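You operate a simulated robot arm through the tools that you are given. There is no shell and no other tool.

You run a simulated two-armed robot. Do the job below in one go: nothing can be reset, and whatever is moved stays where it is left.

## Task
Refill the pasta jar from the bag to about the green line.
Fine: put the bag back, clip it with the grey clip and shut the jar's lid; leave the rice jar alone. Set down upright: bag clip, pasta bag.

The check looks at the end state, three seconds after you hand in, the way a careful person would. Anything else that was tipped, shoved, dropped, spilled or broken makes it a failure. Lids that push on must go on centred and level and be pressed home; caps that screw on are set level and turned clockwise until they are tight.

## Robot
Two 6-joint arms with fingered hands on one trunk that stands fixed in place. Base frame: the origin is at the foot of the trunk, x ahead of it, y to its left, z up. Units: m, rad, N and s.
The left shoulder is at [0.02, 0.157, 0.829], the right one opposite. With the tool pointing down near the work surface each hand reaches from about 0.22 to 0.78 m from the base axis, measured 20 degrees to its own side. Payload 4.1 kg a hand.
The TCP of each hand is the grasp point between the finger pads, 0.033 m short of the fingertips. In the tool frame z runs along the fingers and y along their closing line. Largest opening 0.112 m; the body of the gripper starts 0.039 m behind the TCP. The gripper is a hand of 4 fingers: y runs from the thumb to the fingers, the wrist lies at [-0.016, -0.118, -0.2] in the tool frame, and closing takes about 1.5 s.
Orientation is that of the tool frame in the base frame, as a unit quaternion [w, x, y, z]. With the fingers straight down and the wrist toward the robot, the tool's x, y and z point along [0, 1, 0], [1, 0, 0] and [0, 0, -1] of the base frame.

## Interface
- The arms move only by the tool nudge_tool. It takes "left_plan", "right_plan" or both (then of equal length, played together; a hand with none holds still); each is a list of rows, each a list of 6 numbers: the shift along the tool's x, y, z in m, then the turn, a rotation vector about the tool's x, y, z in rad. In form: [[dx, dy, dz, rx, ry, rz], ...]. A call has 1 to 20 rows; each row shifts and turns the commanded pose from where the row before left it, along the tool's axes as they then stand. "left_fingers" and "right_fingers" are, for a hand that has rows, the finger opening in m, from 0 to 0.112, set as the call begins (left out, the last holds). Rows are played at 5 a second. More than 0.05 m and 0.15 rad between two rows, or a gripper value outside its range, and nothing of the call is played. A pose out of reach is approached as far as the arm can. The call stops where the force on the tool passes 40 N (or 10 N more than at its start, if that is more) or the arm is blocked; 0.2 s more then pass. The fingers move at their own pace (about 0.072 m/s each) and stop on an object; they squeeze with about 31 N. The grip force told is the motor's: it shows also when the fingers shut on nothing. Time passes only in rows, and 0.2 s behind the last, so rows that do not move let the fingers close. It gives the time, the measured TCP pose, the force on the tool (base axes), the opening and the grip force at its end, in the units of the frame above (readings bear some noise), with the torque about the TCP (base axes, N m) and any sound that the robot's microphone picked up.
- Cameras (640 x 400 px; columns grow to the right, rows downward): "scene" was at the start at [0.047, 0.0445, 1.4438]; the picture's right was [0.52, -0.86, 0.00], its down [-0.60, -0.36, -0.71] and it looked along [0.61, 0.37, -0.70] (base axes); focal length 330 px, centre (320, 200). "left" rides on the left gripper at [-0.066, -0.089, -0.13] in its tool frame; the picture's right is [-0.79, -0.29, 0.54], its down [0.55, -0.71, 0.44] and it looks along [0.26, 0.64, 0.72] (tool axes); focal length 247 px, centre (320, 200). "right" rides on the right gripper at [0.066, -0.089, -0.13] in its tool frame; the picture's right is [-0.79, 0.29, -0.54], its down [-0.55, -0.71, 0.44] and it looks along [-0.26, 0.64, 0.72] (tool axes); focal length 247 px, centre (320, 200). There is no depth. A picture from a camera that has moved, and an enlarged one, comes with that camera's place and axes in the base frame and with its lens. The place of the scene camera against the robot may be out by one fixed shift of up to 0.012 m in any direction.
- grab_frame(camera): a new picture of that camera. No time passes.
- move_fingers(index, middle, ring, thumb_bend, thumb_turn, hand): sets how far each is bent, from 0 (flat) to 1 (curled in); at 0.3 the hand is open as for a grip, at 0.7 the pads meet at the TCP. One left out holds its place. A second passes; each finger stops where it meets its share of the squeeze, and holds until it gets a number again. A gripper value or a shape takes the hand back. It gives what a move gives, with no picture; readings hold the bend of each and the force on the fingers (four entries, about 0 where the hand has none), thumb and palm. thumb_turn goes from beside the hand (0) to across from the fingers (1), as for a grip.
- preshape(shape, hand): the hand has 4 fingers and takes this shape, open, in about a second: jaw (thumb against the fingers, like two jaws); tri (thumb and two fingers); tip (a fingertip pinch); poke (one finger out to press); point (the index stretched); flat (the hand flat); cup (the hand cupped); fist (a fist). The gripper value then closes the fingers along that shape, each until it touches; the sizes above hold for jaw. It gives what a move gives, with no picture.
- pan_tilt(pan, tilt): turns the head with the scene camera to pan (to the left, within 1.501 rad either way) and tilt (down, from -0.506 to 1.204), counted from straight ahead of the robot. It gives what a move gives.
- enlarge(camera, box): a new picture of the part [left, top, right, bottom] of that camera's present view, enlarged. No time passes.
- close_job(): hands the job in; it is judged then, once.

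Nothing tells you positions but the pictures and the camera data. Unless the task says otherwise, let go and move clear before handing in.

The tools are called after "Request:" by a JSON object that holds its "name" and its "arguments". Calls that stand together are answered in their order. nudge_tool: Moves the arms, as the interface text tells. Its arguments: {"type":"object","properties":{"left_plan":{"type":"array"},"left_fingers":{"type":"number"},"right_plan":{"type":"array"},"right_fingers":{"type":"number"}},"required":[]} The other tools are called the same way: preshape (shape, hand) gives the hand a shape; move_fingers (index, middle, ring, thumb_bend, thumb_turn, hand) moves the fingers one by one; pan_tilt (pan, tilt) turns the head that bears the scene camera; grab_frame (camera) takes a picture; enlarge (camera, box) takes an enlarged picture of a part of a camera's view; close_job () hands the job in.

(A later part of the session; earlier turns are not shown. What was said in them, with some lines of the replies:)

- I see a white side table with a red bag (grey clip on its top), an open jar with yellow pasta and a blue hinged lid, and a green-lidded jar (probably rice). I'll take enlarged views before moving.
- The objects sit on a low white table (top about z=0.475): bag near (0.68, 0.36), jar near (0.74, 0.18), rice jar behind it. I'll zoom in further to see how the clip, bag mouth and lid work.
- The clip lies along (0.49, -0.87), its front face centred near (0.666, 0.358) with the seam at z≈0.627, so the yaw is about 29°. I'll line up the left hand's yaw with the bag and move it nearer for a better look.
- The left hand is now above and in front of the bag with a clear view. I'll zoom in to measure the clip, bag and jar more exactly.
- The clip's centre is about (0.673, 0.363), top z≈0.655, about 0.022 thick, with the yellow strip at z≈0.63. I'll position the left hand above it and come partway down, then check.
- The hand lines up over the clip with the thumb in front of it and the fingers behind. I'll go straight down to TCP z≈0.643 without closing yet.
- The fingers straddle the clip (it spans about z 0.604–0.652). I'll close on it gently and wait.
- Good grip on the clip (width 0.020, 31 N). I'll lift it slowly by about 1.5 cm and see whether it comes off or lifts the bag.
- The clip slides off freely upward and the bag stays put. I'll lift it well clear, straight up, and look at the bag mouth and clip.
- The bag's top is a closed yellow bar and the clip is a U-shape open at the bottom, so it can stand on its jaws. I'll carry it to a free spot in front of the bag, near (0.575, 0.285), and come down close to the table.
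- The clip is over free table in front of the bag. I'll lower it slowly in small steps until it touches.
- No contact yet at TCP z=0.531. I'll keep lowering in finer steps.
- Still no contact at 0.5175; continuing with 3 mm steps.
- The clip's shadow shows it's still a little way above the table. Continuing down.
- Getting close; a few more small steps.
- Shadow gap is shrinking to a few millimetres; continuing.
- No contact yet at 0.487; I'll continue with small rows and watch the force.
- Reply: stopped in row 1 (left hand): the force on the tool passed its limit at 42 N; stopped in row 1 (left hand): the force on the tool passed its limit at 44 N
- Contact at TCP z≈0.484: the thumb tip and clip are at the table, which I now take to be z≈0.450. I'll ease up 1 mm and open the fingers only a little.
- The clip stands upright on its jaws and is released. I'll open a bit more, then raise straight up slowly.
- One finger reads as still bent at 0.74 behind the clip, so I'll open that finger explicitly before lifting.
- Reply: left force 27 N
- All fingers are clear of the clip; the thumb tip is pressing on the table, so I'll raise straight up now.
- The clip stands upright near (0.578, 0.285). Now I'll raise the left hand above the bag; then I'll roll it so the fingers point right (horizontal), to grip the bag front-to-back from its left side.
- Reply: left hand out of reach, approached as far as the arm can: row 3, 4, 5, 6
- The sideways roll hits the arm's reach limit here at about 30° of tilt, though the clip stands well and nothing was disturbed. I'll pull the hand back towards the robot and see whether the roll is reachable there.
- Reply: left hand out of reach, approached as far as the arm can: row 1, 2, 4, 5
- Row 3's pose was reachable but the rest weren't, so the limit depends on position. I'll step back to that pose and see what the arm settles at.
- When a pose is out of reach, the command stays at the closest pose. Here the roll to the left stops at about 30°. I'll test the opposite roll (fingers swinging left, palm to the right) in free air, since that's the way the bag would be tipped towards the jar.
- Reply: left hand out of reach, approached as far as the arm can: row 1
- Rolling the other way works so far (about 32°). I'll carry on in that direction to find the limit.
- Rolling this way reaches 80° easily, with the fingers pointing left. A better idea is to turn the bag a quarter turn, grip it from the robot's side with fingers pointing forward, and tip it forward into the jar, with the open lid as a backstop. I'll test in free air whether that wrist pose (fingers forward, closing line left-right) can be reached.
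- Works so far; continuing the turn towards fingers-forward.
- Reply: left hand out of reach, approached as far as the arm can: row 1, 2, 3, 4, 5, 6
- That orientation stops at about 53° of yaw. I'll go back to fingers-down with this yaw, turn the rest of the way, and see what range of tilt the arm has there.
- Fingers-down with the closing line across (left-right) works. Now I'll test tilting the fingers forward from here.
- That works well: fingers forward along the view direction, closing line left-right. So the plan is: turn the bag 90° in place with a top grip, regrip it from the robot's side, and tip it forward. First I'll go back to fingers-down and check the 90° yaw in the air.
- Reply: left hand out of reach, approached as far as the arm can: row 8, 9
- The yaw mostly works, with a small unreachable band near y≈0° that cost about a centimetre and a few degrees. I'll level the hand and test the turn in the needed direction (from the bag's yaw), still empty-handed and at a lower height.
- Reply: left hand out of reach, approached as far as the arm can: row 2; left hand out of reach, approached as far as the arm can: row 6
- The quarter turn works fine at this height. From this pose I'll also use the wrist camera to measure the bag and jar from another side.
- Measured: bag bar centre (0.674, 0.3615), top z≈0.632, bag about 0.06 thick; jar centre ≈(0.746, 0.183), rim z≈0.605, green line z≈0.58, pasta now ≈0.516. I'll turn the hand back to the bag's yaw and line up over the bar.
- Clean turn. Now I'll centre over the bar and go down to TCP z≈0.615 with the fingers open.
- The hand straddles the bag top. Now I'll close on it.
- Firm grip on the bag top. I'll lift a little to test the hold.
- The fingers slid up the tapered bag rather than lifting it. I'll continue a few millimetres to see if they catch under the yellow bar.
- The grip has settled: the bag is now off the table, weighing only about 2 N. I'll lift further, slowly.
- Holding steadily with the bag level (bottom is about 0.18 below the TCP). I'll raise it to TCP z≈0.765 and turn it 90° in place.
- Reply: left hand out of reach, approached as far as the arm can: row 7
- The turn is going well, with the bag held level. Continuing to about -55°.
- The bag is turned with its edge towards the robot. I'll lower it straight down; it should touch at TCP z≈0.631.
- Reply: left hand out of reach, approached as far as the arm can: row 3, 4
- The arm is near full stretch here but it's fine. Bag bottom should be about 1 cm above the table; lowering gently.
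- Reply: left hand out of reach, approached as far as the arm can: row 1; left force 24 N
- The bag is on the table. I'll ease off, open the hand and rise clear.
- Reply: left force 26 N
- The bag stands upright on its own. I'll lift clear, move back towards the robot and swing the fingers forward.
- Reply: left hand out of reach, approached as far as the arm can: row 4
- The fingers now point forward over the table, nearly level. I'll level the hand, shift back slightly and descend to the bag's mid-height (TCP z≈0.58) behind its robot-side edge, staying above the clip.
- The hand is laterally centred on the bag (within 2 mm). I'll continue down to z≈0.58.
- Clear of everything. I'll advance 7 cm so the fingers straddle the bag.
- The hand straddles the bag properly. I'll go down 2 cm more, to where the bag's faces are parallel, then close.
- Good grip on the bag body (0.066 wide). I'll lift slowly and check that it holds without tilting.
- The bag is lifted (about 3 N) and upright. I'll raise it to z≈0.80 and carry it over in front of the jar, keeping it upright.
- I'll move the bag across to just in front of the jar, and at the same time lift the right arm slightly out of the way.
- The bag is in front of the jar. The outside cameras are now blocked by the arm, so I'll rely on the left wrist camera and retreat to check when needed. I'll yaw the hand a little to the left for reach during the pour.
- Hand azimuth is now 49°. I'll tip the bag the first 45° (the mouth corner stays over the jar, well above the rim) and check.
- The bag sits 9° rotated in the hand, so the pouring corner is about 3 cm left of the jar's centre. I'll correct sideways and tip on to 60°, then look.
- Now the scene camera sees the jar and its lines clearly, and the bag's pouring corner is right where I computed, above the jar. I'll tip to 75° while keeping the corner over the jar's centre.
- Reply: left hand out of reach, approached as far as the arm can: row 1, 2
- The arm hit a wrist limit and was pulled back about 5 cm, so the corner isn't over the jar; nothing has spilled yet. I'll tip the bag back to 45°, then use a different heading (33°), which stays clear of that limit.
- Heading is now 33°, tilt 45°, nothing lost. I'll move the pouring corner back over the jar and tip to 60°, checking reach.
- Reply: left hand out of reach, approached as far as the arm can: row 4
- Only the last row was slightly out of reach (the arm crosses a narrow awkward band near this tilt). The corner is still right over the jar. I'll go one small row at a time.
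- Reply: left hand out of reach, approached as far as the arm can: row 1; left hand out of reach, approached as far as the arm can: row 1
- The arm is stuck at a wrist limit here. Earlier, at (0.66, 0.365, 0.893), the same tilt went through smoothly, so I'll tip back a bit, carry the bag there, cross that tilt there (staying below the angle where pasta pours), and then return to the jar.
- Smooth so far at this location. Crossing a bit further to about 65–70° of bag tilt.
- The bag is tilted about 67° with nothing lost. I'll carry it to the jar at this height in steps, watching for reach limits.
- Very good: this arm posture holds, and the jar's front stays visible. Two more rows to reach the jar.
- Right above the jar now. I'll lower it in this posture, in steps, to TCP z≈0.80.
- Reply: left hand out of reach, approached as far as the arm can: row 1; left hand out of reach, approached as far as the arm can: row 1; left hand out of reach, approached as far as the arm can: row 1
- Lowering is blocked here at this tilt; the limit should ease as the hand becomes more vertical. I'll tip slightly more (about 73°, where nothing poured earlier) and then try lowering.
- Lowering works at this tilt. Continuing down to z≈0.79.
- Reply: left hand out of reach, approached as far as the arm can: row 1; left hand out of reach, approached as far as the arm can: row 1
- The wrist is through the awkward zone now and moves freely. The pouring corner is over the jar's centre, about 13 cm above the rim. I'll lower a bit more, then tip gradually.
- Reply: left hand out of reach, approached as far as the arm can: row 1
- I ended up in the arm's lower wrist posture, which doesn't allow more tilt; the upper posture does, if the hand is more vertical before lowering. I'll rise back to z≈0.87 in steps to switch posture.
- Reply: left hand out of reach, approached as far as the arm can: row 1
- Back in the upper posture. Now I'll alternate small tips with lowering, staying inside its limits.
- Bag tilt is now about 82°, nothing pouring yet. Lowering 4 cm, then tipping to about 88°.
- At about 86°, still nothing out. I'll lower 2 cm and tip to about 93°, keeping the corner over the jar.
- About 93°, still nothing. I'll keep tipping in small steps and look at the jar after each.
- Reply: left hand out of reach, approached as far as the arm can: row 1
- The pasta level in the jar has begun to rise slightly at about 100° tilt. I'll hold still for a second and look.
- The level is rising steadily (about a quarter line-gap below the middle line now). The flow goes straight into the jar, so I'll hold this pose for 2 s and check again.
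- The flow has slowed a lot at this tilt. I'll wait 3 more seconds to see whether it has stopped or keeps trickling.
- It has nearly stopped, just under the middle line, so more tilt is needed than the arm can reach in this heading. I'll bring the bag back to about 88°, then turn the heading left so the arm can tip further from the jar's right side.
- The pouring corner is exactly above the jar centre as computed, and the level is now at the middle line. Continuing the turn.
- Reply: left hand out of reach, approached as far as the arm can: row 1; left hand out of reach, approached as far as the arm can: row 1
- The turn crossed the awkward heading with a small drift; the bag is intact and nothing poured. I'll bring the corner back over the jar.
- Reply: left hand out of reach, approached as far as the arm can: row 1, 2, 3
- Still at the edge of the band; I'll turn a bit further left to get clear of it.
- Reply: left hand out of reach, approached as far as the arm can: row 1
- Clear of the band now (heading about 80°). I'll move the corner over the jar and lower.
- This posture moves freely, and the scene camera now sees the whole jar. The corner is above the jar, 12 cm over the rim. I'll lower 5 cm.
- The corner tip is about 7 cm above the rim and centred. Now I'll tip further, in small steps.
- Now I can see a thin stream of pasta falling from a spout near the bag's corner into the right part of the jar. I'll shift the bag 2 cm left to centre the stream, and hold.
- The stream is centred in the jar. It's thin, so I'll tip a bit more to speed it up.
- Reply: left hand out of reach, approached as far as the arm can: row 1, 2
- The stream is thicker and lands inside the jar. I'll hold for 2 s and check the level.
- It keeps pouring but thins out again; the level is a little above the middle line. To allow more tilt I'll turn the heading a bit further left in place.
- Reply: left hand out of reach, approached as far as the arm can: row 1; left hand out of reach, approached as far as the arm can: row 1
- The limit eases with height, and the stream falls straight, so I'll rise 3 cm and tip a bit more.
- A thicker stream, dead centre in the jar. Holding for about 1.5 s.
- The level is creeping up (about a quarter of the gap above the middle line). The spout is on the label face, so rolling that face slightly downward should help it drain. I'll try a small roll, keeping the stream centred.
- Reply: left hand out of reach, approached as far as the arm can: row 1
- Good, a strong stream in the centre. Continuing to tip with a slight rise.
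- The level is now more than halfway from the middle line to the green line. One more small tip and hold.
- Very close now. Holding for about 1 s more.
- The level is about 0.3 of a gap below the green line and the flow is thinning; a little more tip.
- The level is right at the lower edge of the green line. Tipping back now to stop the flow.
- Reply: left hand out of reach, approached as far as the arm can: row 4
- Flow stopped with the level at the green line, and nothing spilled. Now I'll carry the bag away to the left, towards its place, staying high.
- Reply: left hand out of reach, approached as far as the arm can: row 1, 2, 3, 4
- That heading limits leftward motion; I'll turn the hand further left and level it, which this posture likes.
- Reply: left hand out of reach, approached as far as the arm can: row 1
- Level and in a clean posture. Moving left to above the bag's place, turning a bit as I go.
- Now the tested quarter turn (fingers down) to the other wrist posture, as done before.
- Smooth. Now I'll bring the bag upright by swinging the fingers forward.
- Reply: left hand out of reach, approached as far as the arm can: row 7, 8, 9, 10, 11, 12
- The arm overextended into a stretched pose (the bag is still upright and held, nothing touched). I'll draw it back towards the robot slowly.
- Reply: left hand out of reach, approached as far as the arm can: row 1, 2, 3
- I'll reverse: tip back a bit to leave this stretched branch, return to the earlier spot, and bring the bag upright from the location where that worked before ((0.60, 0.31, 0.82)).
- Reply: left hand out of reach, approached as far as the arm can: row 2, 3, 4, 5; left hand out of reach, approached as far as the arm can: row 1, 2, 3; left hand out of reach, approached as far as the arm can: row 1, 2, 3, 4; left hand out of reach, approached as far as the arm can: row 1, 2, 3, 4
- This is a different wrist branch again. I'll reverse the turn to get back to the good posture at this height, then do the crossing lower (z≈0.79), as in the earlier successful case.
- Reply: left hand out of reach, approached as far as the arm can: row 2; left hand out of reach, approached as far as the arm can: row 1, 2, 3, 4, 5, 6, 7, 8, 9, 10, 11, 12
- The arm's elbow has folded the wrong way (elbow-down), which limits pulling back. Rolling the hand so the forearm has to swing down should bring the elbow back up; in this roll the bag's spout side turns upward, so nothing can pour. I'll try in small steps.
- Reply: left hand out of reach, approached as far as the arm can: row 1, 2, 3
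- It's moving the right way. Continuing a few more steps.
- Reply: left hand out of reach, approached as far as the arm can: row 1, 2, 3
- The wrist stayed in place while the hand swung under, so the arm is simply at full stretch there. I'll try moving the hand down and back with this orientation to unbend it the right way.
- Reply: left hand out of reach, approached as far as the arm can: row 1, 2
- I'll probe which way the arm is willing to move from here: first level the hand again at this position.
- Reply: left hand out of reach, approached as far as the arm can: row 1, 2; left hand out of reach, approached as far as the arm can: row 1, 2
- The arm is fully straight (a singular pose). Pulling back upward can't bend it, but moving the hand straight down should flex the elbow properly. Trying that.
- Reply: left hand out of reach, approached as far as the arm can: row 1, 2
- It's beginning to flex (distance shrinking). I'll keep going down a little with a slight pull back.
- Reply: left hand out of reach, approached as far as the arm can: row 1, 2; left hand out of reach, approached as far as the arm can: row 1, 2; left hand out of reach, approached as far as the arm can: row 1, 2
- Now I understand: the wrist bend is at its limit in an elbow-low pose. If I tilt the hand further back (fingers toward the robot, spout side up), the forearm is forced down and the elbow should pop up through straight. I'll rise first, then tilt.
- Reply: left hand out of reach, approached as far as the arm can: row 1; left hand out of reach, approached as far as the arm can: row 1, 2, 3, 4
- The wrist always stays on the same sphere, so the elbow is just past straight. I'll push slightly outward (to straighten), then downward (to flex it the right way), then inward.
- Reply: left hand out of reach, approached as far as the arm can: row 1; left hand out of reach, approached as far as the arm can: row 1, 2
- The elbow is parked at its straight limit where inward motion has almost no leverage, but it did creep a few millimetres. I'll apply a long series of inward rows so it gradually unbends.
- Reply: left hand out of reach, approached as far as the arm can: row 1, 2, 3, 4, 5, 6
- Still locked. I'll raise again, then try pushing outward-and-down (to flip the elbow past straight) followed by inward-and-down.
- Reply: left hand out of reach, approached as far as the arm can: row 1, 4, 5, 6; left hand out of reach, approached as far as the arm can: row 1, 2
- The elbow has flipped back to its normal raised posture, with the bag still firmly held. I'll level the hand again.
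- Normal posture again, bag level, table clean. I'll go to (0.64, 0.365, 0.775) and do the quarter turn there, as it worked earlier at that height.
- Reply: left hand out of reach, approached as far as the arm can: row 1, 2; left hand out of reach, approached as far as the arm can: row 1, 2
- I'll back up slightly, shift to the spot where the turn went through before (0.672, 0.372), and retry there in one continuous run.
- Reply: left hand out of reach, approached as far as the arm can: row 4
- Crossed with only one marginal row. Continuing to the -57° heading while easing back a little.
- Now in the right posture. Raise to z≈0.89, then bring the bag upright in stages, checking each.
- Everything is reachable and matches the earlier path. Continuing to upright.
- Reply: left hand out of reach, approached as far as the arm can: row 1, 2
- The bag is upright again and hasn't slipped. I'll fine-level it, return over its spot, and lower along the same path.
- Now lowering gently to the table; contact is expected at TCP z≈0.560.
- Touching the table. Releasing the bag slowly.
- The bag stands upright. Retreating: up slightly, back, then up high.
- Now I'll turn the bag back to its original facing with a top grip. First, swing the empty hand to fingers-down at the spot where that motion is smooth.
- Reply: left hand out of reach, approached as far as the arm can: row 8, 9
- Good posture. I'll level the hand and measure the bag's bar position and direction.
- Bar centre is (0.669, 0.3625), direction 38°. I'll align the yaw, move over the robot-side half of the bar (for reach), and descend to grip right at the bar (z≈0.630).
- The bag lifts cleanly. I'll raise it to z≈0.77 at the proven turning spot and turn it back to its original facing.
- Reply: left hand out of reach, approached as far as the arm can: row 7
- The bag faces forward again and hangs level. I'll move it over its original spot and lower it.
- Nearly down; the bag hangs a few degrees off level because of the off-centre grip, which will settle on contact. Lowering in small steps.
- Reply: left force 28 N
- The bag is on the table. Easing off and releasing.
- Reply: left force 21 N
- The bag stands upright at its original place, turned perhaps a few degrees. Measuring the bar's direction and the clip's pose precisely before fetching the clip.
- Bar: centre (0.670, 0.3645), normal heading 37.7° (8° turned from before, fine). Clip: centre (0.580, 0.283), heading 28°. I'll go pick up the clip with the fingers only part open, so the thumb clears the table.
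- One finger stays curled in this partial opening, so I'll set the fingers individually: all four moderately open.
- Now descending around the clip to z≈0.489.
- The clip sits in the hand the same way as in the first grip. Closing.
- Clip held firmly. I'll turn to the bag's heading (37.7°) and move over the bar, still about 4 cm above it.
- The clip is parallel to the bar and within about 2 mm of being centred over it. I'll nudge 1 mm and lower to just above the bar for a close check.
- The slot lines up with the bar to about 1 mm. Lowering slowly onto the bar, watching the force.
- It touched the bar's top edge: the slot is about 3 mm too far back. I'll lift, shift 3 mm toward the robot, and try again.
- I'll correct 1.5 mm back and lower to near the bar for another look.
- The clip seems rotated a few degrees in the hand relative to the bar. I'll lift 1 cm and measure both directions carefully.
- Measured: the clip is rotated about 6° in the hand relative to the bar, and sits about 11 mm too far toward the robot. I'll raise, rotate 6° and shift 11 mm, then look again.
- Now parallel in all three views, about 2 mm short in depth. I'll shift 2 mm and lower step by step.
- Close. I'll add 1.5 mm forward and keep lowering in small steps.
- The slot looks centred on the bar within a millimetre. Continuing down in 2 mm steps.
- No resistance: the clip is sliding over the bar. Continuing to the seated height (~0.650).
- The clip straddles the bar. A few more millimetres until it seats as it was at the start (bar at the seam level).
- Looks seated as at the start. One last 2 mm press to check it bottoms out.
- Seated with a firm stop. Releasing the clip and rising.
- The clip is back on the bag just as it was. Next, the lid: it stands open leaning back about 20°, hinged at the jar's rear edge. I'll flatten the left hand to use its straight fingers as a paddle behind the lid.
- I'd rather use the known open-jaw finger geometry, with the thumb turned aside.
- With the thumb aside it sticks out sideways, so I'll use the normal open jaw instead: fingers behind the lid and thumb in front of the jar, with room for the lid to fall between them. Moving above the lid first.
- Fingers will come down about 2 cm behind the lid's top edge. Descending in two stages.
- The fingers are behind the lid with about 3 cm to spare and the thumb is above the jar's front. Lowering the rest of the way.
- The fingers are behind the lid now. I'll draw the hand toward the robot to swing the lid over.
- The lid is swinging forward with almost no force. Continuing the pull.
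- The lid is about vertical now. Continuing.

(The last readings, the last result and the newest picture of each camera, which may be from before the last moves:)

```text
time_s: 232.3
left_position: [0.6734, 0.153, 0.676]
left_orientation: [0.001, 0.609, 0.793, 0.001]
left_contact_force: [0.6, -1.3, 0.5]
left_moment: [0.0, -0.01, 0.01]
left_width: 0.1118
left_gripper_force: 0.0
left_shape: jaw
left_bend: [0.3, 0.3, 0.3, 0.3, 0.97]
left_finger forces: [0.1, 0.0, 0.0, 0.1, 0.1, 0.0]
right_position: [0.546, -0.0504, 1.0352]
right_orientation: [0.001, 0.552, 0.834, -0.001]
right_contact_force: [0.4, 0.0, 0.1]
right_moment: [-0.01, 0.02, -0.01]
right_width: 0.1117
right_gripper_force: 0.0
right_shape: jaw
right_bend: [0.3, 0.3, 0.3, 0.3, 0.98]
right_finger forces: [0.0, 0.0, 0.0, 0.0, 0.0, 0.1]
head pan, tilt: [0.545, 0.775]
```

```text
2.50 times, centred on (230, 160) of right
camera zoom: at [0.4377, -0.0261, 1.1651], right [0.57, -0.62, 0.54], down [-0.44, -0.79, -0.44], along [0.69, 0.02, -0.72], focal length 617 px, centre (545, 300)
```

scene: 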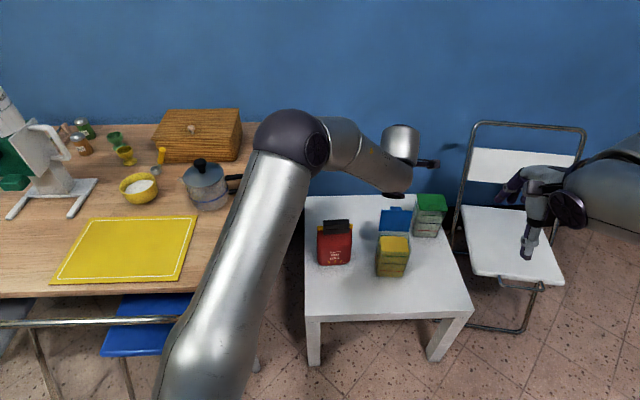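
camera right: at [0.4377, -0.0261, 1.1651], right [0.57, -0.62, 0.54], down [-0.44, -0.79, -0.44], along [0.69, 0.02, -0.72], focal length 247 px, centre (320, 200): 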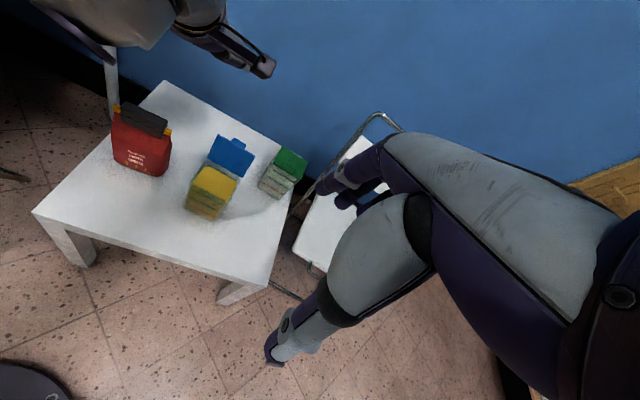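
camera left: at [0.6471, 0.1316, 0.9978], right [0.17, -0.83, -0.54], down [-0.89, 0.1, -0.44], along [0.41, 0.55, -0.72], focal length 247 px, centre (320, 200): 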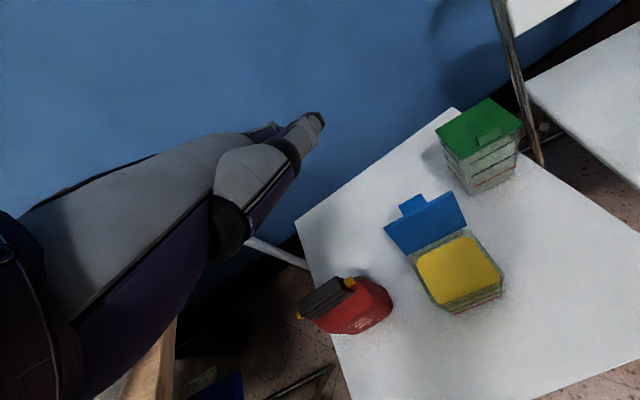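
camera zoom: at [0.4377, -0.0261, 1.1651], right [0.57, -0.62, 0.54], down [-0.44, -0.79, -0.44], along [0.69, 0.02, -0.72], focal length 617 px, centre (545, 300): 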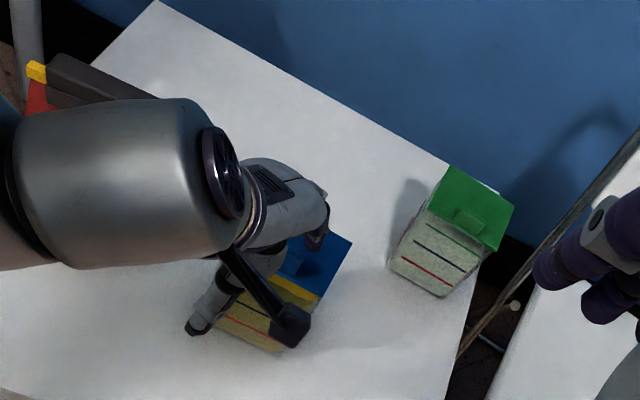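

The lid has come down nearly shut. I'll raise the hand and look.

Request:
{"name": "nudge_tool", "arguments": {"left_plan": [[0, 0, -0.02, 0, 0, 0], [0, 0, -0.04, 0, 0, 0], [0, -0.02, -0.04, 0, 0, 0], [0.04, -0.02, -0.03, 0, 0, 0], [0.04, 0, -0.03, 0, 0, 0]]}}

Request:
{"name": "enlarge", "arguments": {"camera": "scene", "box": [350, 190, 450, 290]}}

Request:
{"name": "enlarge", "arguments": {"camera": "right", "box": [150, 100, 310, 240]}}

Request:
{"name": "enlarge", "arguments": {"camera": "left", "box": [300, 60, 600, 300]}}

```text
refused: row 4 steps farther than a row can; nothing moved
```

```text
4.00 times, centred on (400, 240) of scene
camera zoom: at [0.047, 0.0445, 1.4438], right [0.52, -0.86, 0.0], down [-0.6, -0.36, -0.71], along [0.61, 0.37, -0.7], focal length 1319 px, centre (0, 40)
```

zoom: 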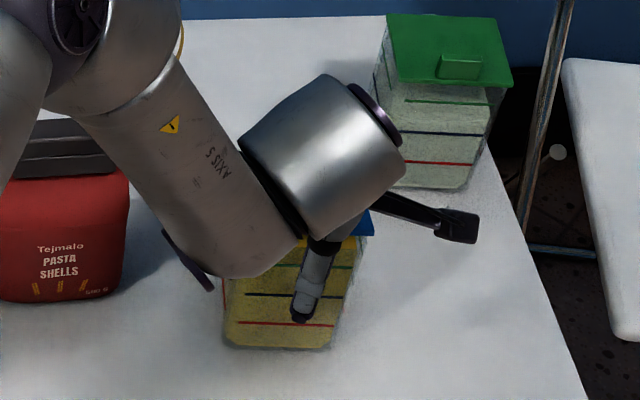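

```text
2.86 times, centred on (230, 170) of right
camera zoom: at [0.4377, -0.0261, 1.1651], right [0.57, -0.62, 0.54], down [-0.44, -0.79, -0.44], along [0.69, 0.02, -0.72], focal length 706 px, centre (577, 286)
```

zoom: 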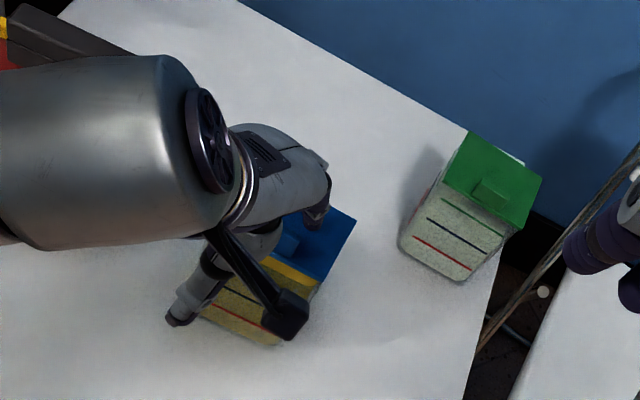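

```text
1.67 times, centred on (450, 180) of left
camera zoom: at [0.6047, 0.0669, 0.8058], right [-0.07, -0.84, -0.54], down [-0.83, 0.35, -0.44], along [0.55, 0.42, -0.72], focal length 412 px, centre (103, 233)
```

zoom: 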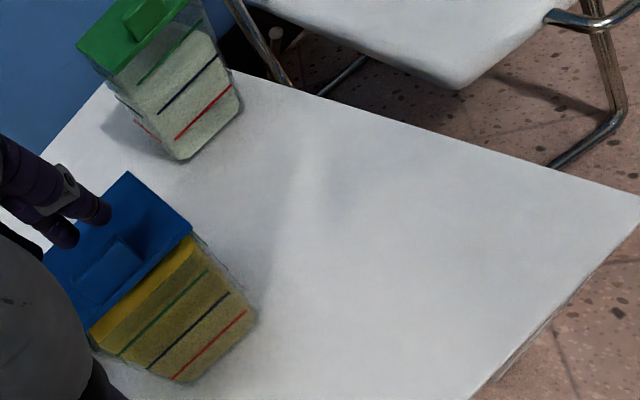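

Request:
{"name": "nudge_tool", "arguments": {"left_plan": [[0, 0, -0.02, 0, 0, 0], [0, 0, -0.04, 0, 0, 0], [0, -0.02, -0.04, 0, 0, 0], [0.03, -0.01, -0.03, 0, 0, 0], [0.03, 0, -0.03, 0, 0, 0], [0.03, 0, -0.02, 0, 0, 0]]}}

Request:
{"name": "enlarge", "arguments": {"camera": "scene", "box": [350, 190, 450, 290]}}

Request:
{"name": "enlarge", "arguments": {"camera": "right", "box": [150, 100, 310, 240]}}

Request:
{"name": "enlarge", "arguments": {"camera": "left", "box": [300, 60, 600, 300]}}

```text
time_s: 233.7
left_position: [0.6201, 0.2333, 0.8559]
left_orientation: [0.0, 0.608, 0.794, -0.001]
left_contact_force: [-0.1, 0.8, 0.8]
left_moment: [0.01, 0.03, -0.06]
left_width: 0.112
left_gripper_force: 0.1
left_shape: jaw
left_bend: [0.3, 0.3, 0.3, 0.3, 0.97]
left_finger forces: [0.0, 0.1, 0.0, 0.0, 0.1, 0.0]
right_position: [0.5458, -0.0504, 1.0353]
right_orientation: [0.0, 0.551, 0.835, 0.0]
right_contact_force: [1.0, 0.3, 0.7]
right_moment: [0.0, 0.02, 0.01]
right_width: 0.1115
right_gripper_force: 0.1
right_shape: jaw
right_bend: [0.3, 0.3, 0.3, 0.3, 0.98]
right_finger forces: [0.0, 0.0, 0.0, 0.0, 0.0, 0.1]
head pan, tilt: [0.545, 0.775]
```

```text
4.00 times, centred on (400, 240) of scene
camera zoom: at [0.0473, 0.0443, 1.4438], right [0.52, -0.86, 0.0], down [-0.6, -0.36, -0.71], along [0.61, 0.37, -0.7], focal length 1319 px, centre (0, 40)
```

zoom: 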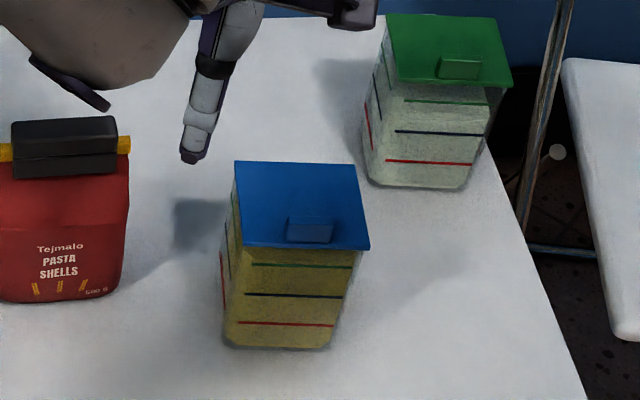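

```text
2.86 times, centred on (230, 170) of right
camera zoom: at [0.4379, -0.0263, 1.165], right [0.57, -0.62, 0.54], down [-0.44, -0.79, -0.44], along [0.69, 0.02, -0.72], focal length 706 px, centre (577, 286)
```

zoom: 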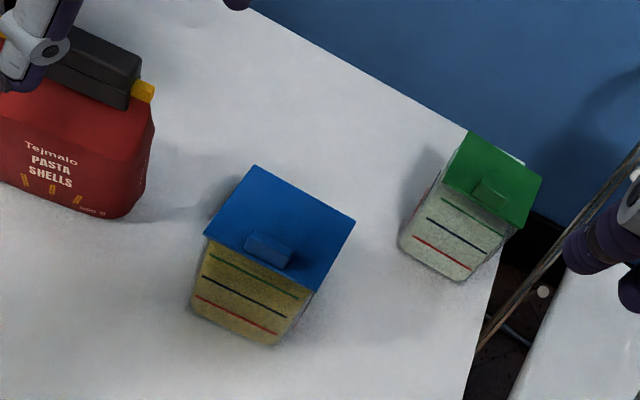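

```text
1.67 times, centred on (450, 180) of left
camera zoom: at [0.5516, 0.1469, 0.985], right [-0.07, -0.84, -0.54], down [-0.83, 0.35, -0.44], along [0.55, 0.42, -0.72], focal length 412 px, centre (103, 233)
```

zoom: 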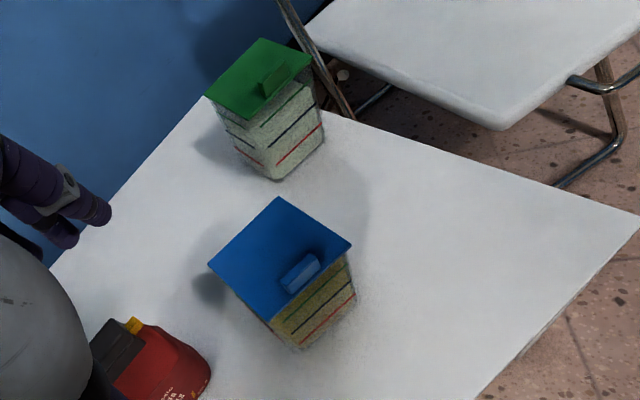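

The lid is closed, looking just like the rice jar's. I'll press it home gently with closed fingertips at its centre.

Request:
{"name": "nudge_tool", "arguments": {"left_plan": [[-0.0183, 0.0248, 0, 0, 0, 0], [-0.0183, 0.0248, 0, 0, 0, 0], [-0.0183, 0.0248, 0, 0, 0, 0], [-0.0183, 0.0248, 0, 0, 0, 0], [0, 0, 0.04, 0, 0, 0], [0, 0, 0.04, 0, 0, 0], [0, 0, 0.04, 0, 0, 0], [0, 0, 0.03, 0, 0, 0], [0, 0, 0.02, 0, 0, 0]], "left_fingers": 0.0}}

Request:
{"name": "enlarge", "arguments": {"camera": "left", "box": [200, 120, 500, 380]}}

Request:
{"name": "enlarge", "arguments": {"camera": "right", "box": [150, 100, 310, 240]}}

```text
time_s: 235.7
left_position: [0.7371, 0.1909, 0.6874]
left_orientation: [0.0, 0.608, 0.794, 0.001]
left_contact_force: [-0.6, -1.2, 0.4]
left_moment: [-0.03, -0.04, 0.0]
left_width: 0.0
left_gripper_force: 31.1
left_shape: jaw
left_bend: [0.7, 0.7, 0.7, 0.51, 1.0]
left_finger forces: [0.0, 0.0, 0.0, 0.0, 0.0, 0.0]
right_position: [0.544, -0.0512, 1.0366]
right_orientation: [0.0, 0.551, 0.835, -0.001]
right_contact_force: [0.2, -0.5, 0.1]
right_moment: [-0.02, 0.02, -0.03]
right_width: 0.1116
right_gripper_force: 0.0
right_shape: jaw
right_bend: [0.3, 0.3, 0.3, 0.3, 0.98]
right_finger forces: [0.0, 0.0, 0.0, 0.0, 0.0, 0.1]
head pan, tilt: [0.545, 0.775]
```

```text
1.54 times, centred on (350, 250) of left
camera zoom: at [0.6673, 0.1032, 0.8171], right [-0.07, -0.84, -0.54], down [-0.83, 0.35, -0.44], along [0.55, 0.42, -0.72], focal length 380 px, centre (274, 123)
```

zoom: 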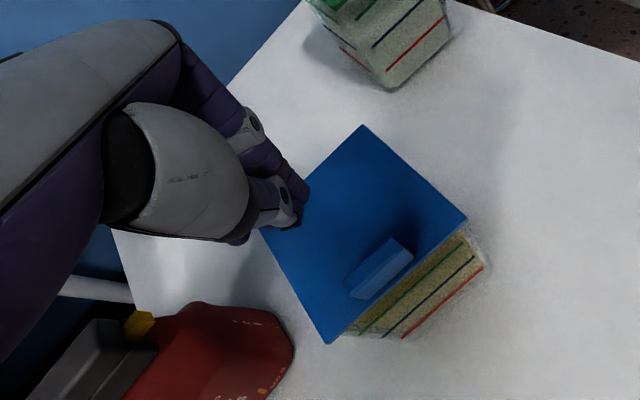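

```text
2.86 times, centred on (230, 170) of right
camera zoom: at [0.4376, -0.0262, 1.1652], right [0.57, -0.62, 0.54], down [-0.44, -0.79, -0.44], along [0.69, 0.02, -0.72], focal length 706 px, centre (577, 286)
```

zoom: 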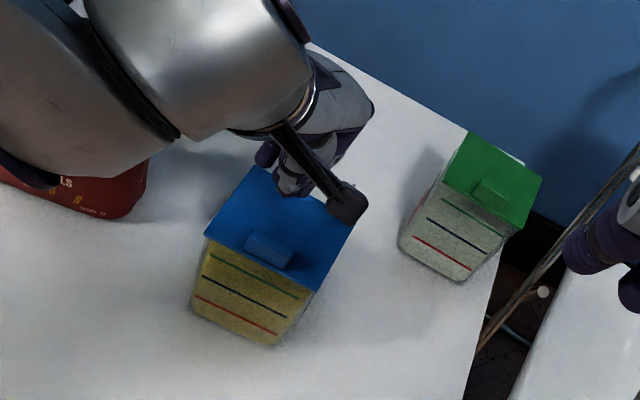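

Request:
{"name": "nudge_tool", "arguments": {"left_plan": [[0, 0, 0.015, 0, 0, 0], [0, 0, 0.012, 0, 0, 0]]}}

Request:
{"name": "nudge_tool", "arguments": {"left_plan": [[0, 0, 0.005, 0, 0, 0]]}}

Request:
{"name": "nudge_tool", "arguments": {"left_plan": [[0, 0, 0.004, 0, 0, 0]]}}

Request:
{"name": "enlarge", "arguments": {"camera": "left", "box": [200, 120, 500, 380]}}

```text
time_s: 236.3
left_position: [0.7352, 0.1895, 0.6621]
left_orientation: [-0.001, 0.608, 0.794, 0.0]
left_contact_force: [0.4, -0.1, 1.2]
left_moment: [-0.03, 0.01, 0.02]
left_width: 0.0003
left_gripper_force: 31.0
left_shape: jaw
left_bend: [0.7, 0.7, 0.7, 0.51, 1.0]
left_finger forces: [0.0, 0.0, 0.0, 0.0, 0.0, 0.0]
right_position: [0.5458, -0.0517, 1.0348]
right_orientation: [0.0, 0.551, 0.835, 0.0]
right_contact_force: [0.3, 0.0, -0.8]
right_moment: [-0.02, -0.01, 0.0]
right_width: 0.1116
right_gripper_force: 0.0
right_shape: jaw
right_bend: [0.3, 0.3, 0.3, 0.3, 0.98]
right_finger forces: [0.0, 0.1, 0.0, 0.0, 0.1, 0.1]
head pan, tilt: [0.545, 0.775]
```

```text
time_s: 236.7
left_position: [0.7351, 0.1881, 0.6552]
left_orientation: [0.0, 0.608, 0.794, 0.0]
left_contact_force: [0.1, 0.2, 0.0]
left_moment: [-0.01, -0.03, 0.03]
left_width: 0.0
left_gripper_force: 30.9
left_shape: jaw
left_bend: [0.7, 0.7, 0.7, 0.51, 1.0]
left_finger forces: [0.0, 0.0, 0.0, 0.0, 0.0, 0.0]
right_position: [0.5454, -0.0499, 1.0354]
right_orientation: [0.0, 0.552, 0.834, 0.0]
right_contact_force: [-0.5, 0.3, 1.2]
right_moment: [-0.01, -0.02, 0.03]
right_width: 0.1117
right_gripper_force: 0.1
right_shape: jaw
right_bend: [0.3, 0.3, 0.3, 0.3, 0.98]
right_finger forces: [0.0, 0.0, 0.0, 0.0, 0.0, 0.1]
head pan, tilt: [0.545, 0.775]
```

```text
time_s: 237.1
left_position: [0.7361, 0.1884, 0.6515]
left_orientation: [0.0, 0.608, 0.794, 0.0]
left_contact_force: [0.0, 0.2, 0.7]
left_moment: [0.02, -0.05, -0.01]
left_width: 0.0
left_gripper_force: 30.8
left_shape: jaw
left_bend: [0.7, 0.7, 0.7, 0.51, 1.0]
left_finger forces: [0.0, 0.1, 0.0, 0.0, 0.1, 0.0]
right_position: [0.5446, -0.0519, 1.0355]
right_orientation: [0.0, 0.551, 0.835, 0.0]
right_contact_force: [0.4, 0.6, 0.5]
right_moment: [0.0, 0.0, -0.02]
right_width: 0.112
right_gripper_force: 0.0
right_shape: jaw
right_bend: [0.3, 0.3, 0.3, 0.3, 0.98]
right_finger forces: [0.1, 0.0, 0.0, 0.0, 0.0, 0.0]
head pan, tilt: [0.545, 0.775]
```

```text
1.54 times, centred on (350, 250) of left
camera zoom: at [0.6668, 0.1015, 0.7808], right [-0.07, -0.84, -0.54], down [-0.83, 0.35, -0.44], along [0.55, 0.42, -0.72], focal length 380 px, centre (274, 123)
```

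zoom: 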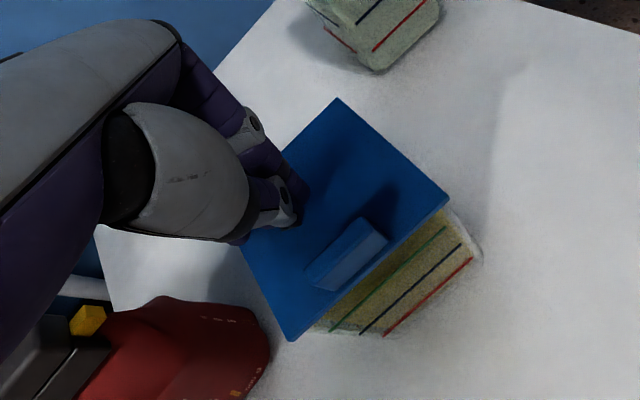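

Request:
{"name": "nudge_tool", "arguments": {"left_plan": [[0, 0, 0.004, 0, 0, 0]]}}

Request:
{"name": "nudge_tool", "arguments": {"left_plan": [[0, 0, 0.004, 0, 0, 0]]}}

Request:
{"name": "nudge_tool", "arguments": {"left_plan": [[0, 0, 0.003, 0, 0, 0]]}}

Request:
{"name": "nudge_tool", "arguments": {"left_plan": [[0, 0, 0.003, 0, 0, 0]]}}

```text
time_s: 237.5
left_position: [0.735, 0.1882, 0.6491]
left_orientation: [0.001, 0.608, 0.794, 0.0]
left_contact_force: [-0.9, 0.3, -0.5]
left_moment: [-0.01, -0.02, 0.0]
left_width: 0.0
left_gripper_force: 31.0
left_shape: jaw
left_bend: [0.7, 0.7, 0.7, 0.51, 1.0]
left_finger forces: [0.0, 0.0, 0.1, 0.1, 0.0, 0.0]
right_position: [0.5461, -0.0514, 1.0358]
right_orientation: [0.0, 0.551, 0.835, 0.0]
right_contact_force: [-0.4, 0.1, 0.8]
right_moment: [0.03, 0.0, 0.01]
right_width: 0.1116
right_gripper_force: 0.0
right_shape: jaw
right_bend: [0.3, 0.3, 0.3, 0.3, 0.98]
right_finger forces: [0.0, 0.1, 0.1, 0.0, 0.1, 0.0]
head pan, tilt: [0.545, 0.775]
```

```text
time_s: 237.9
left_position: [0.734, 0.1884, 0.6438]
left_orientation: [0.0, 0.608, 0.794, 0.0]
left_contact_force: [-0.1, 0.0, -0.6]
left_moment: [-0.01, 0.0, -0.01]
left_width: 0.0
left_gripper_force: 30.5
left_shape: jaw
left_bend: [0.7, 0.7, 0.7, 0.51, 1.0]
left_finger forces: [0.1, 0.1, 0.0, 0.0, 0.0, 0.0]
right_position: [0.5448, -0.0511, 1.0365]
right_orientation: [0.0, 0.551, 0.834, 0.0]
right_contact_force: [0.4, 0.3, -0.2]
right_moment: [0.01, -0.02, 0.01]
right_width: 0.1117
right_gripper_force: 0.0
right_shape: jaw
right_bend: [0.3, 0.3, 0.3, 0.3, 0.98]
right_finger forces: [0.0, 0.0, 0.1, 0.0, 0.1, 0.0]
head pan, tilt: [0.545, 0.775]
```

```text
time_s: 238.3
left_position: [0.7374, 0.1882, 0.6405]
left_orientation: [0.0, 0.608, 0.794, 0.0]
left_contact_force: [-0.3, -0.6, 4.3]
left_moment: [0.07, 0.01, 0.0]
left_width: 0.0001
left_gripper_force: 30.8
left_shape: jaw
left_bend: [0.7, 0.7, 0.7, 0.51, 1.0]
left_finger forces: [0.0, 0.0, 0.0, 0.0, 0.1, 0.0]
right_position: [0.5445, -0.0514, 1.0351]
right_orientation: [0.0, 0.551, 0.835, 0.0]
right_contact_force: [-0.8, -0.2, -1.3]
right_moment: [-0.01, -0.03, 0.02]
right_width: 0.1117
right_gripper_force: 0.0
right_shape: jaw
right_bend: [0.3, 0.3, 0.3, 0.3, 0.98]
right_finger forces: [0.1, 0.0, 0.0, 0.0, 0.0, 0.0]
head pan, tilt: [0.545, 0.775]
```

```text
time_s: 238.7
left_position: [0.7371, 0.1886, 0.64]
left_orientation: [0.002, 0.608, 0.794, 0.001]
left_contact_force: [-3.7, 0.5, 18.1]
left_moment: [0.01, 0.11, -0.03]
left_width: 0.0
left_gripper_force: 31.0
left_shape: jaw
left_bend: [0.7, 0.7, 0.7, 0.51, 1.0]
left_finger forces: [0.0, 0.0, 0.0, 0.1, 0.0, 0.1]
right_position: [0.5441, -0.0512, 1.0361]
right_orientation: [0.001, 0.551, 0.835, 0.0]
right_contact_force: [0.1, 0.2, -0.1]
right_moment: [0.03, 0.04, 0.0]
right_width: 0.1116
right_gripper_force: 0.0
right_shape: jaw
right_bend: [0.3, 0.3, 0.3, 0.3, 0.98]
right_finger forces: [0.0, 0.1, 0.0, 0.1, 0.0, 0.0]
head pan, tilt: [0.545, 0.775]
```

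Firm contact at 18 N. I'll also press near the front, on the tab side, to make sure the front edge is home.

Request:
{"name": "nudge_tool", "arguments": {"left_plan": [[0, 0, -0.03, 0, 0, 0], [-0.0075, -0.029, 0, 0, 0, 0], [0, 0, 0.01, 0, 0, 0]]}}

Request:
{"name": "nudge_tool", "arguments": {"left_plan": [[0, 0, 0.005, 0, 0, 0]]}}

Request:
{"name": "nudge_tool", "arguments": {"left_plan": [[0, 0, 0.004, 0, 0, 0]]}}

Request:
{"name": "nudge_tool", "arguments": {"left_plan": [[0, 0, 0.004, 0, 0, 0]]}}

Request:
{"name": "enlarge", "arguments": {"camera": "left", "box": [200, 120, 500, 380]}}

```text
time_s: 239.5
left_position: [0.7123, 0.1741, 0.6621]
left_orientation: [0.004, 0.608, 0.794, 0.004]
left_contact_force: [-8.1, -1.5, 30.9]
left_moment: [-0.2, 0.45, 0.02]
left_width: 0.0
left_gripper_force: 31.4
left_shape: jaw
left_bend: [0.7, 0.7, 0.7, 0.51, 1.0]
left_finger forces: [0.0, 0.0, 0.1, 0.1, 65.4, 0.0]
right_position: [0.5446, -0.0502, 1.0352]
right_orientation: [0.0, 0.552, 0.834, 0.0]
right_contact_force: [0.1, 0.2, 0.6]
right_moment: [-0.06, 0.02, -0.02]
right_width: 0.1117
right_gripper_force: 0.1
right_shape: jaw
right_bend: [0.3, 0.3, 0.3, 0.3, 0.98]
right_finger forces: [0.0, 0.0, 0.1, 0.1, 0.0, 0.0]
head pan, tilt: [0.545, 0.775]
```

```text
time_s: 239.9
left_position: [0.7142, 0.1735, 0.6636]
left_orientation: [0.006, 0.608, 0.794, 0.005]
left_contact_force: [-1.7, -0.8, 15.0]
left_moment: [-0.11, 0.14, -0.01]
left_width: 0.0002
left_gripper_force: 30.4
left_shape: jaw
left_bend: [0.7, 0.7, 0.7, 0.52, 1.0]
left_finger forces: [0.0, 0.0, 0.0, 0.0, 0.1, 0.0]
right_position: [0.5442, -0.0504, 1.0352]
right_orientation: [0.0, 0.551, 0.834, 0.001]
right_contact_force: [-0.1, 0.4, 0.5]
right_moment: [0.01, -0.02, -0.02]
right_width: 0.1115
right_gripper_force: 0.1
right_shape: jaw
right_bend: [0.3, 0.3, 0.3, 0.3, 0.98]
right_finger forces: [0.1, 0.0, 0.0, 0.0, 0.0, 0.0]
head pan, tilt: [0.545, 0.775]
stopped in row 1 (left hand): the force on the tool passed its limit at 47 N (the readings are from after the stop); the commanded pose is now the measured one
```

```text
time_s: 240.4
left_position: [0.7147, 0.1742, 0.6608]
left_orientation: [0.007, 0.608, 0.794, 0.005]
left_contact_force: [2.3, -0.3, 1.5]
left_moment: [0.04, -0.07, -0.02]
left_width: 0.0
left_gripper_force: 30.8
left_shape: jaw
left_bend: [0.7, 0.7, 0.7, 0.52, 1.0]
left_finger forces: [0.0, 0.0, 0.0, 0.1, 0.1, 0.0]
right_position: [0.5449, -0.0505, 1.0351]
right_orientation: [0.0, 0.552, 0.834, -0.001]
right_contact_force: [0.0, 0.0, -0.1]
right_moment: [-0.01, 0.02, -0.05]
right_width: 0.1118
right_gripper_force: 0.0
right_shape: jaw
right_bend: [0.3, 0.3, 0.3, 0.3, 0.98]
right_finger forces: [0.0, 0.0, 0.0, 0.0, 0.0, 0.0]
head pan, tilt: [0.545, 0.775]
stopped in row 1 (left hand): the force on the tool passed its limit at 41 N (the readings are from after the stop); the commanded pose is now the measured one
```

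```text
time_s: 240.8
left_position: [0.7161, 0.1732, 0.657]
left_orientation: [0.008, 0.608, 0.794, 0.006]
left_contact_force: [1.2, 0.4, 1.5]
left_moment: [-0.01, -0.01, -0.02]
left_width: 0.0
left_gripper_force: 30.7
left_shape: jaw
left_bend: [0.7, 0.7, 0.7, 0.52, 1.0]
left_finger forces: [0.1, 0.0, 0.0, 0.1, 0.0, 0.0]
right_position: [0.5453, -0.0518, 1.0362]
right_orientation: [0.0, 0.551, 0.834, 0.0]
right_contact_force: [-0.1, -0.9, -0.1]
right_moment: [-0.02, 0.05, -0.03]
right_width: 0.1116
right_gripper_force: 0.2
right_shape: jaw
right_bend: [0.3, 0.3, 0.3, 0.3, 0.98]
right_finger forces: [0.0, 0.0, 0.0, 0.0, 0.0, 0.0]
head pan, tilt: [0.545, 0.775]
```

```text
1.54 times, centred on (350, 250) of left
camera zoom: at [0.6447, 0.0862, 0.7848], right [-0.06, -0.84, -0.54], down [-0.82, 0.35, -0.45], along [0.57, 0.42, -0.71], focal length 380 px, centre (274, 123)
```

zoom: 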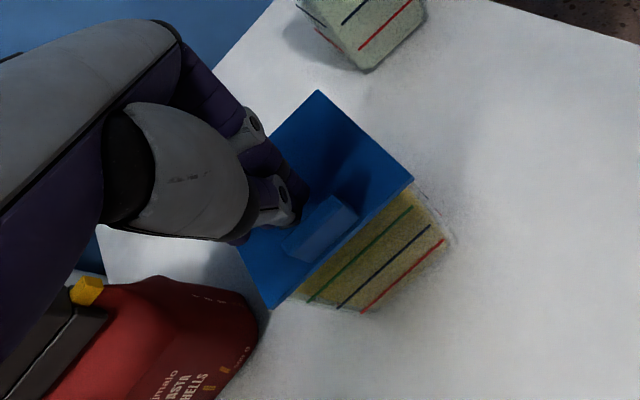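

That pressed it with over 40 N, ample. Rising clear to inspect everything.

Request:
{"name": "nudge_tool", "arguments": {"left_plan": [[0, 0, -0.02, 0, 0, 0], [0, 0, -0.04, 0, 0, 0], [0, 0, -0.045, 0, 0, 0], [0, 0, -0.045, 0, 0, 0], [0, -0.04, -0.02, 0, 0, 0], [0, -0.04, -0.02, 0, 0, 0], [0.02, -0.04, 0, 0, 0, 0], [0.02, -0.04, 0, 0, 0, 0]]}}

Request:
{"name": "enlarge", "arguments": {"camera": "scene", "box": [290, 170, 490, 295]}}

Request:
{"name": "enlarge", "arguments": {"camera": "right", "box": [90, 70, 330, 250]}}

Request:
{"name": "grab_frame", "arguments": {"camera": "left"}}

Request:
{"name": "grab_frame", "arguments": {"camera": "scene"}}

```text
time_s: 242.6
left_position: [0.5466, 0.1708, 0.8431]
left_orientation: [0.006, 0.608, 0.794, 0.006]
left_contact_force: [0.1, 0.3, 0.0]
left_moment: [0.01, 0.02, -0.04]
left_width: 0.0
left_gripper_force: 31.7
left_shape: jaw
left_bend: [0.7, 0.7, 0.7, 0.52, 1.0]
left_finger forces: [0.0, 0.1, 0.1, 0.0, 0.0, 0.1]
right_position: [0.5454, -0.0508, 1.0348]
right_orientation: [0.0, 0.551, 0.834, 0.0]
right_contact_force: [0.7, -0.2, 0.0]
right_moment: [0.04, 0.05, 0.0]
right_width: 0.1119
right_gripper_force: 0.0
right_shape: jaw
right_bend: [0.3, 0.3, 0.3, 0.3, 0.98]
right_finger forces: [0.1, 0.0, 0.0, 0.1, 0.0, 0.0]
head pan, tilt: [0.545, 0.775]
```

```text
3.20 times, centred on (390, 232) of scene
camera zoom: at [0.0473, 0.0443, 1.4438], right [0.52, -0.86, 0.0], down [-0.6, -0.36, -0.71], along [0.61, 0.37, -0.7], focal length 1056 px, centre (96, 96)
```

zoom: 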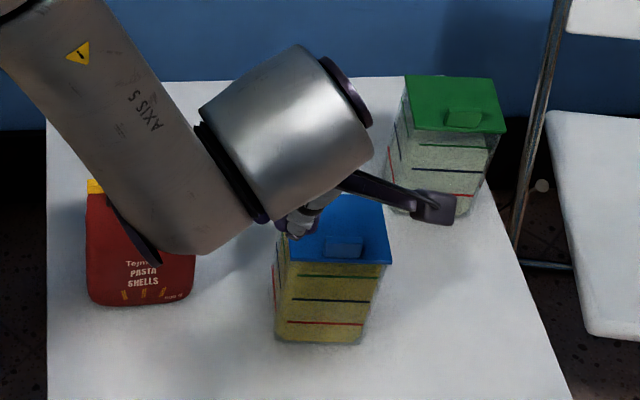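

```text
2.22 times, centred on (210, 160) of right
camera zoom: at [0.438, -0.0263, 1.165], right [0.57, -0.62, 0.54], down [-0.44, -0.79, -0.44], along [0.69, 0.02, -0.72], focal length 549 px, centre (564, 289)
```

zoom: 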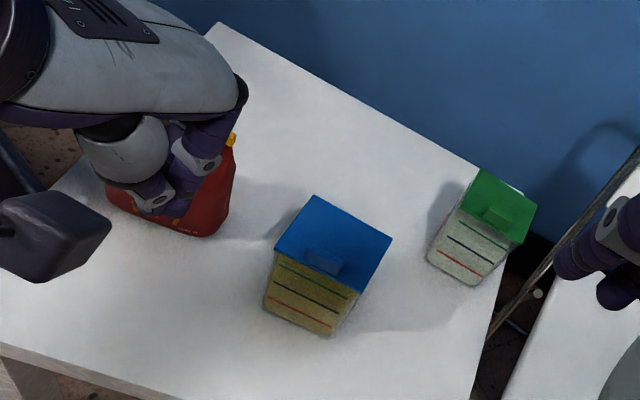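

```text
taken
camera left: at [0.4762, 0.0837, 0.9722], right [-0.06, -0.84, -0.54], down [-0.82, 0.35, -0.45], along [0.57, 0.42, -0.71], focal length 247 px, centre (320, 200)
```

left: 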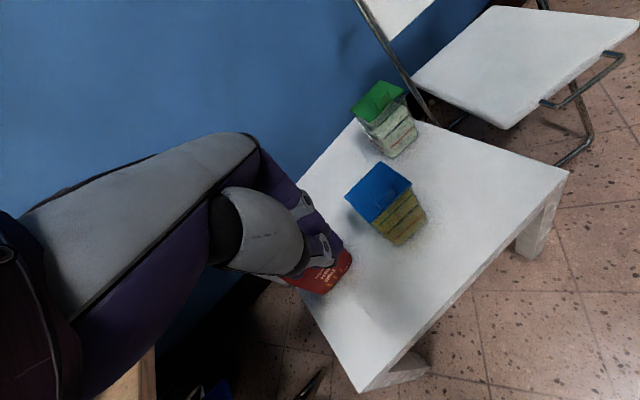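

```text
taken
```

scene: 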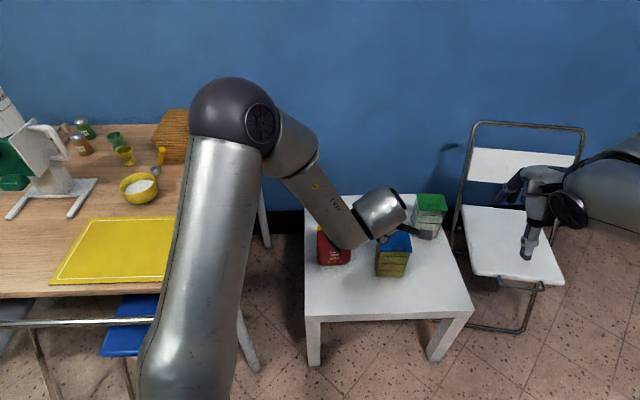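

The jar hasn't moved and its lid is shut; the bag and rice jar are undisturbed. I'll retract the left arm clear and take a final look.

Request:
{"name": "nudge_tool", "arguments": {"left_plan": [[0, 0, -0.045, 0, 0, 0], [0, 0, -0.045, 0, 0, 0], [0, 0, -0.045, 0, 0, 0], [0.043, -0.0057, 0, 0, 0, 0], [0.043, -0.0057, 0, 0, 0, 0], [0.043, -0.0057, 0, 0, 0, 0], [0.043, -0.0057, 0, 0, 0, 0], [0.043, -0.0057, 0, 0, 0, 0], [0.043, -0.0057, 0, 0, 0, 0]], "left_fingers": 0.1}}

Request:
{"name": "grab_frame", "arguments": {"camera": "scene"}}

Request:
{"name": "enlarge", "arguments": {"camera": "scene", "box": [290, 170, 490, 295]}}

Request:
{"name": "enlarge", "arguments": {"camera": "right", "box": [90, 70, 330, 250]}}

Request:
{"name": "enlarge", "arguments": {"camera": "left", "box": [330, 40, 620, 260]}}

```text
time_s: 244.6
left_position: [0.4426, 0.4103, 0.9753]
left_orientation: [0.007, 0.609, 0.793, 0.006]
left_contact_force: [0.2, -0.5, 0.8]
left_moment: [0.01, -0.01, 0.0]
left_width: 0.1003
left_gripper_force: 0.1
left_shape: jaw
left_bend: [0.26, 0.32, 0.3, 0.41, 0.98]
left_finger forces: [0.0, 0.0, 0.0, 0.0, 0.1, 0.0]
right_position: [0.545, -0.0505, 1.037]
right_orientation: [0.0, 0.55, 0.835, 0.0]
right_contact_force: [-0.2, 0.4, -0.3]
right_moment: [0.02, 0.01, -0.01]
right_width: 0.1115
right_gripper_force: 0.1
right_shape: jaw
right_bend: [0.3, 0.3, 0.3, 0.3, 0.98]
right_finger forces: [0.0, 0.0, 0.0, 0.0, 0.1, 0.0]
head pan, tilt: [0.545, 0.775]
```

```text
taken
```

scene: 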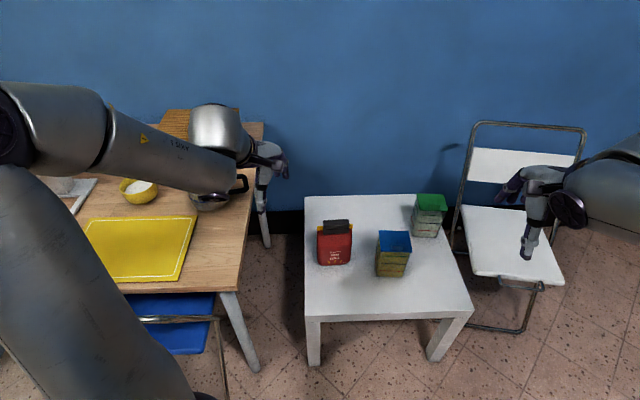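

```text
3.20 times, centred on (390, 232) of scene
camera zoom: at [0.0471, 0.0442, 1.4438], right [0.52, -0.86, 0.0], down [-0.6, -0.36, -0.71], along [0.61, 0.37, -0.7], focal length 1056 px, centre (96, 96)
```

zoom: 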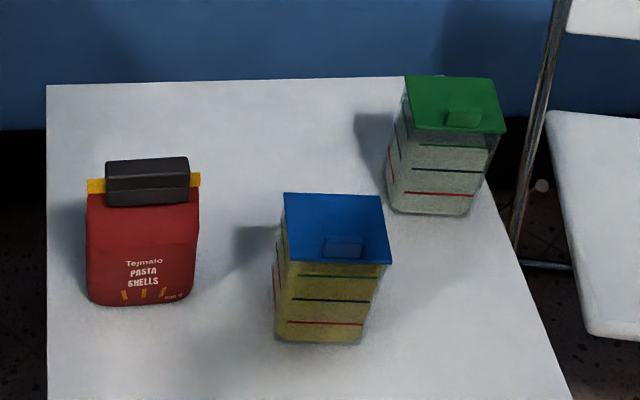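

```text
2.22 times, centred on (210, 160) of right
camera zoom: at [0.4378, -0.0264, 1.165], right [0.57, -0.62, 0.54], down [-0.44, -0.79, -0.44], along [0.69, 0.02, -0.72], focal length 549 px, centre (564, 289)
```

zoom: 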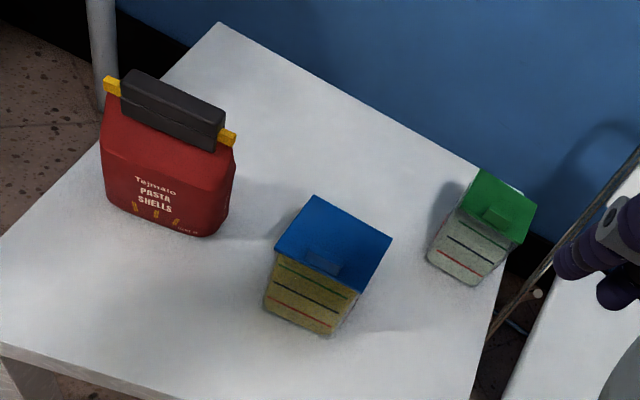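

```text
1.82 times, centred on (475, 150) of left
camera zoom: at [0.3717, 0.3232, 1.1029], right [-0.06, -0.84, -0.54], down [-0.82, 0.35, -0.45], along [0.57, 0.42, -0.71], focal length 449 px, centre (38, 291)
```

zoom: 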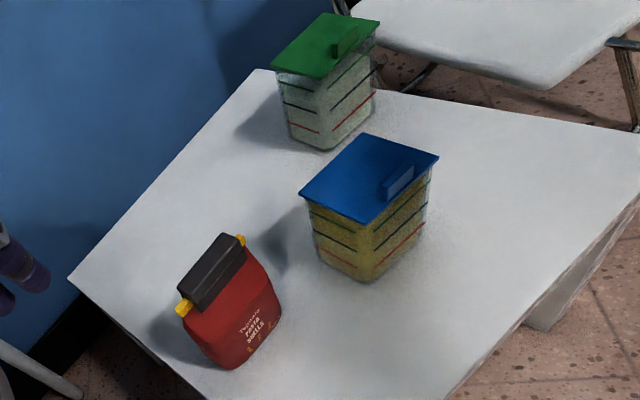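

Everything is in place. The pasta is at about the green line and the blue lid is shut flat. The bag stands upright at its spot with the grey clip on. The rice jar hasn't been touched, nothing is spilled, and both hands are clear, so I'm handing the job in.

Request:
{"name": "close_job", "arguments": {}}

```text
The job is handed in.
```

The job is handed in. I filled the pasta jar to about the green line, and I saw no spill in the pictures.

- **Jar:** the blue lid is shut and pressed down, with over 40 N on its front tab. The jar didn't move.
- **Bag:** it stands upright at its original spot, turned about 8° from how it stood at the start.
- **Clip:** the grey clip is back on the bag's top bar, seated as it was at the start.
- **Rice jar:** untouched.

The level is judged by eye from the scene camera. At the last look before the lid was shut, the pasta reached the lower edge of the green line on the back wall.
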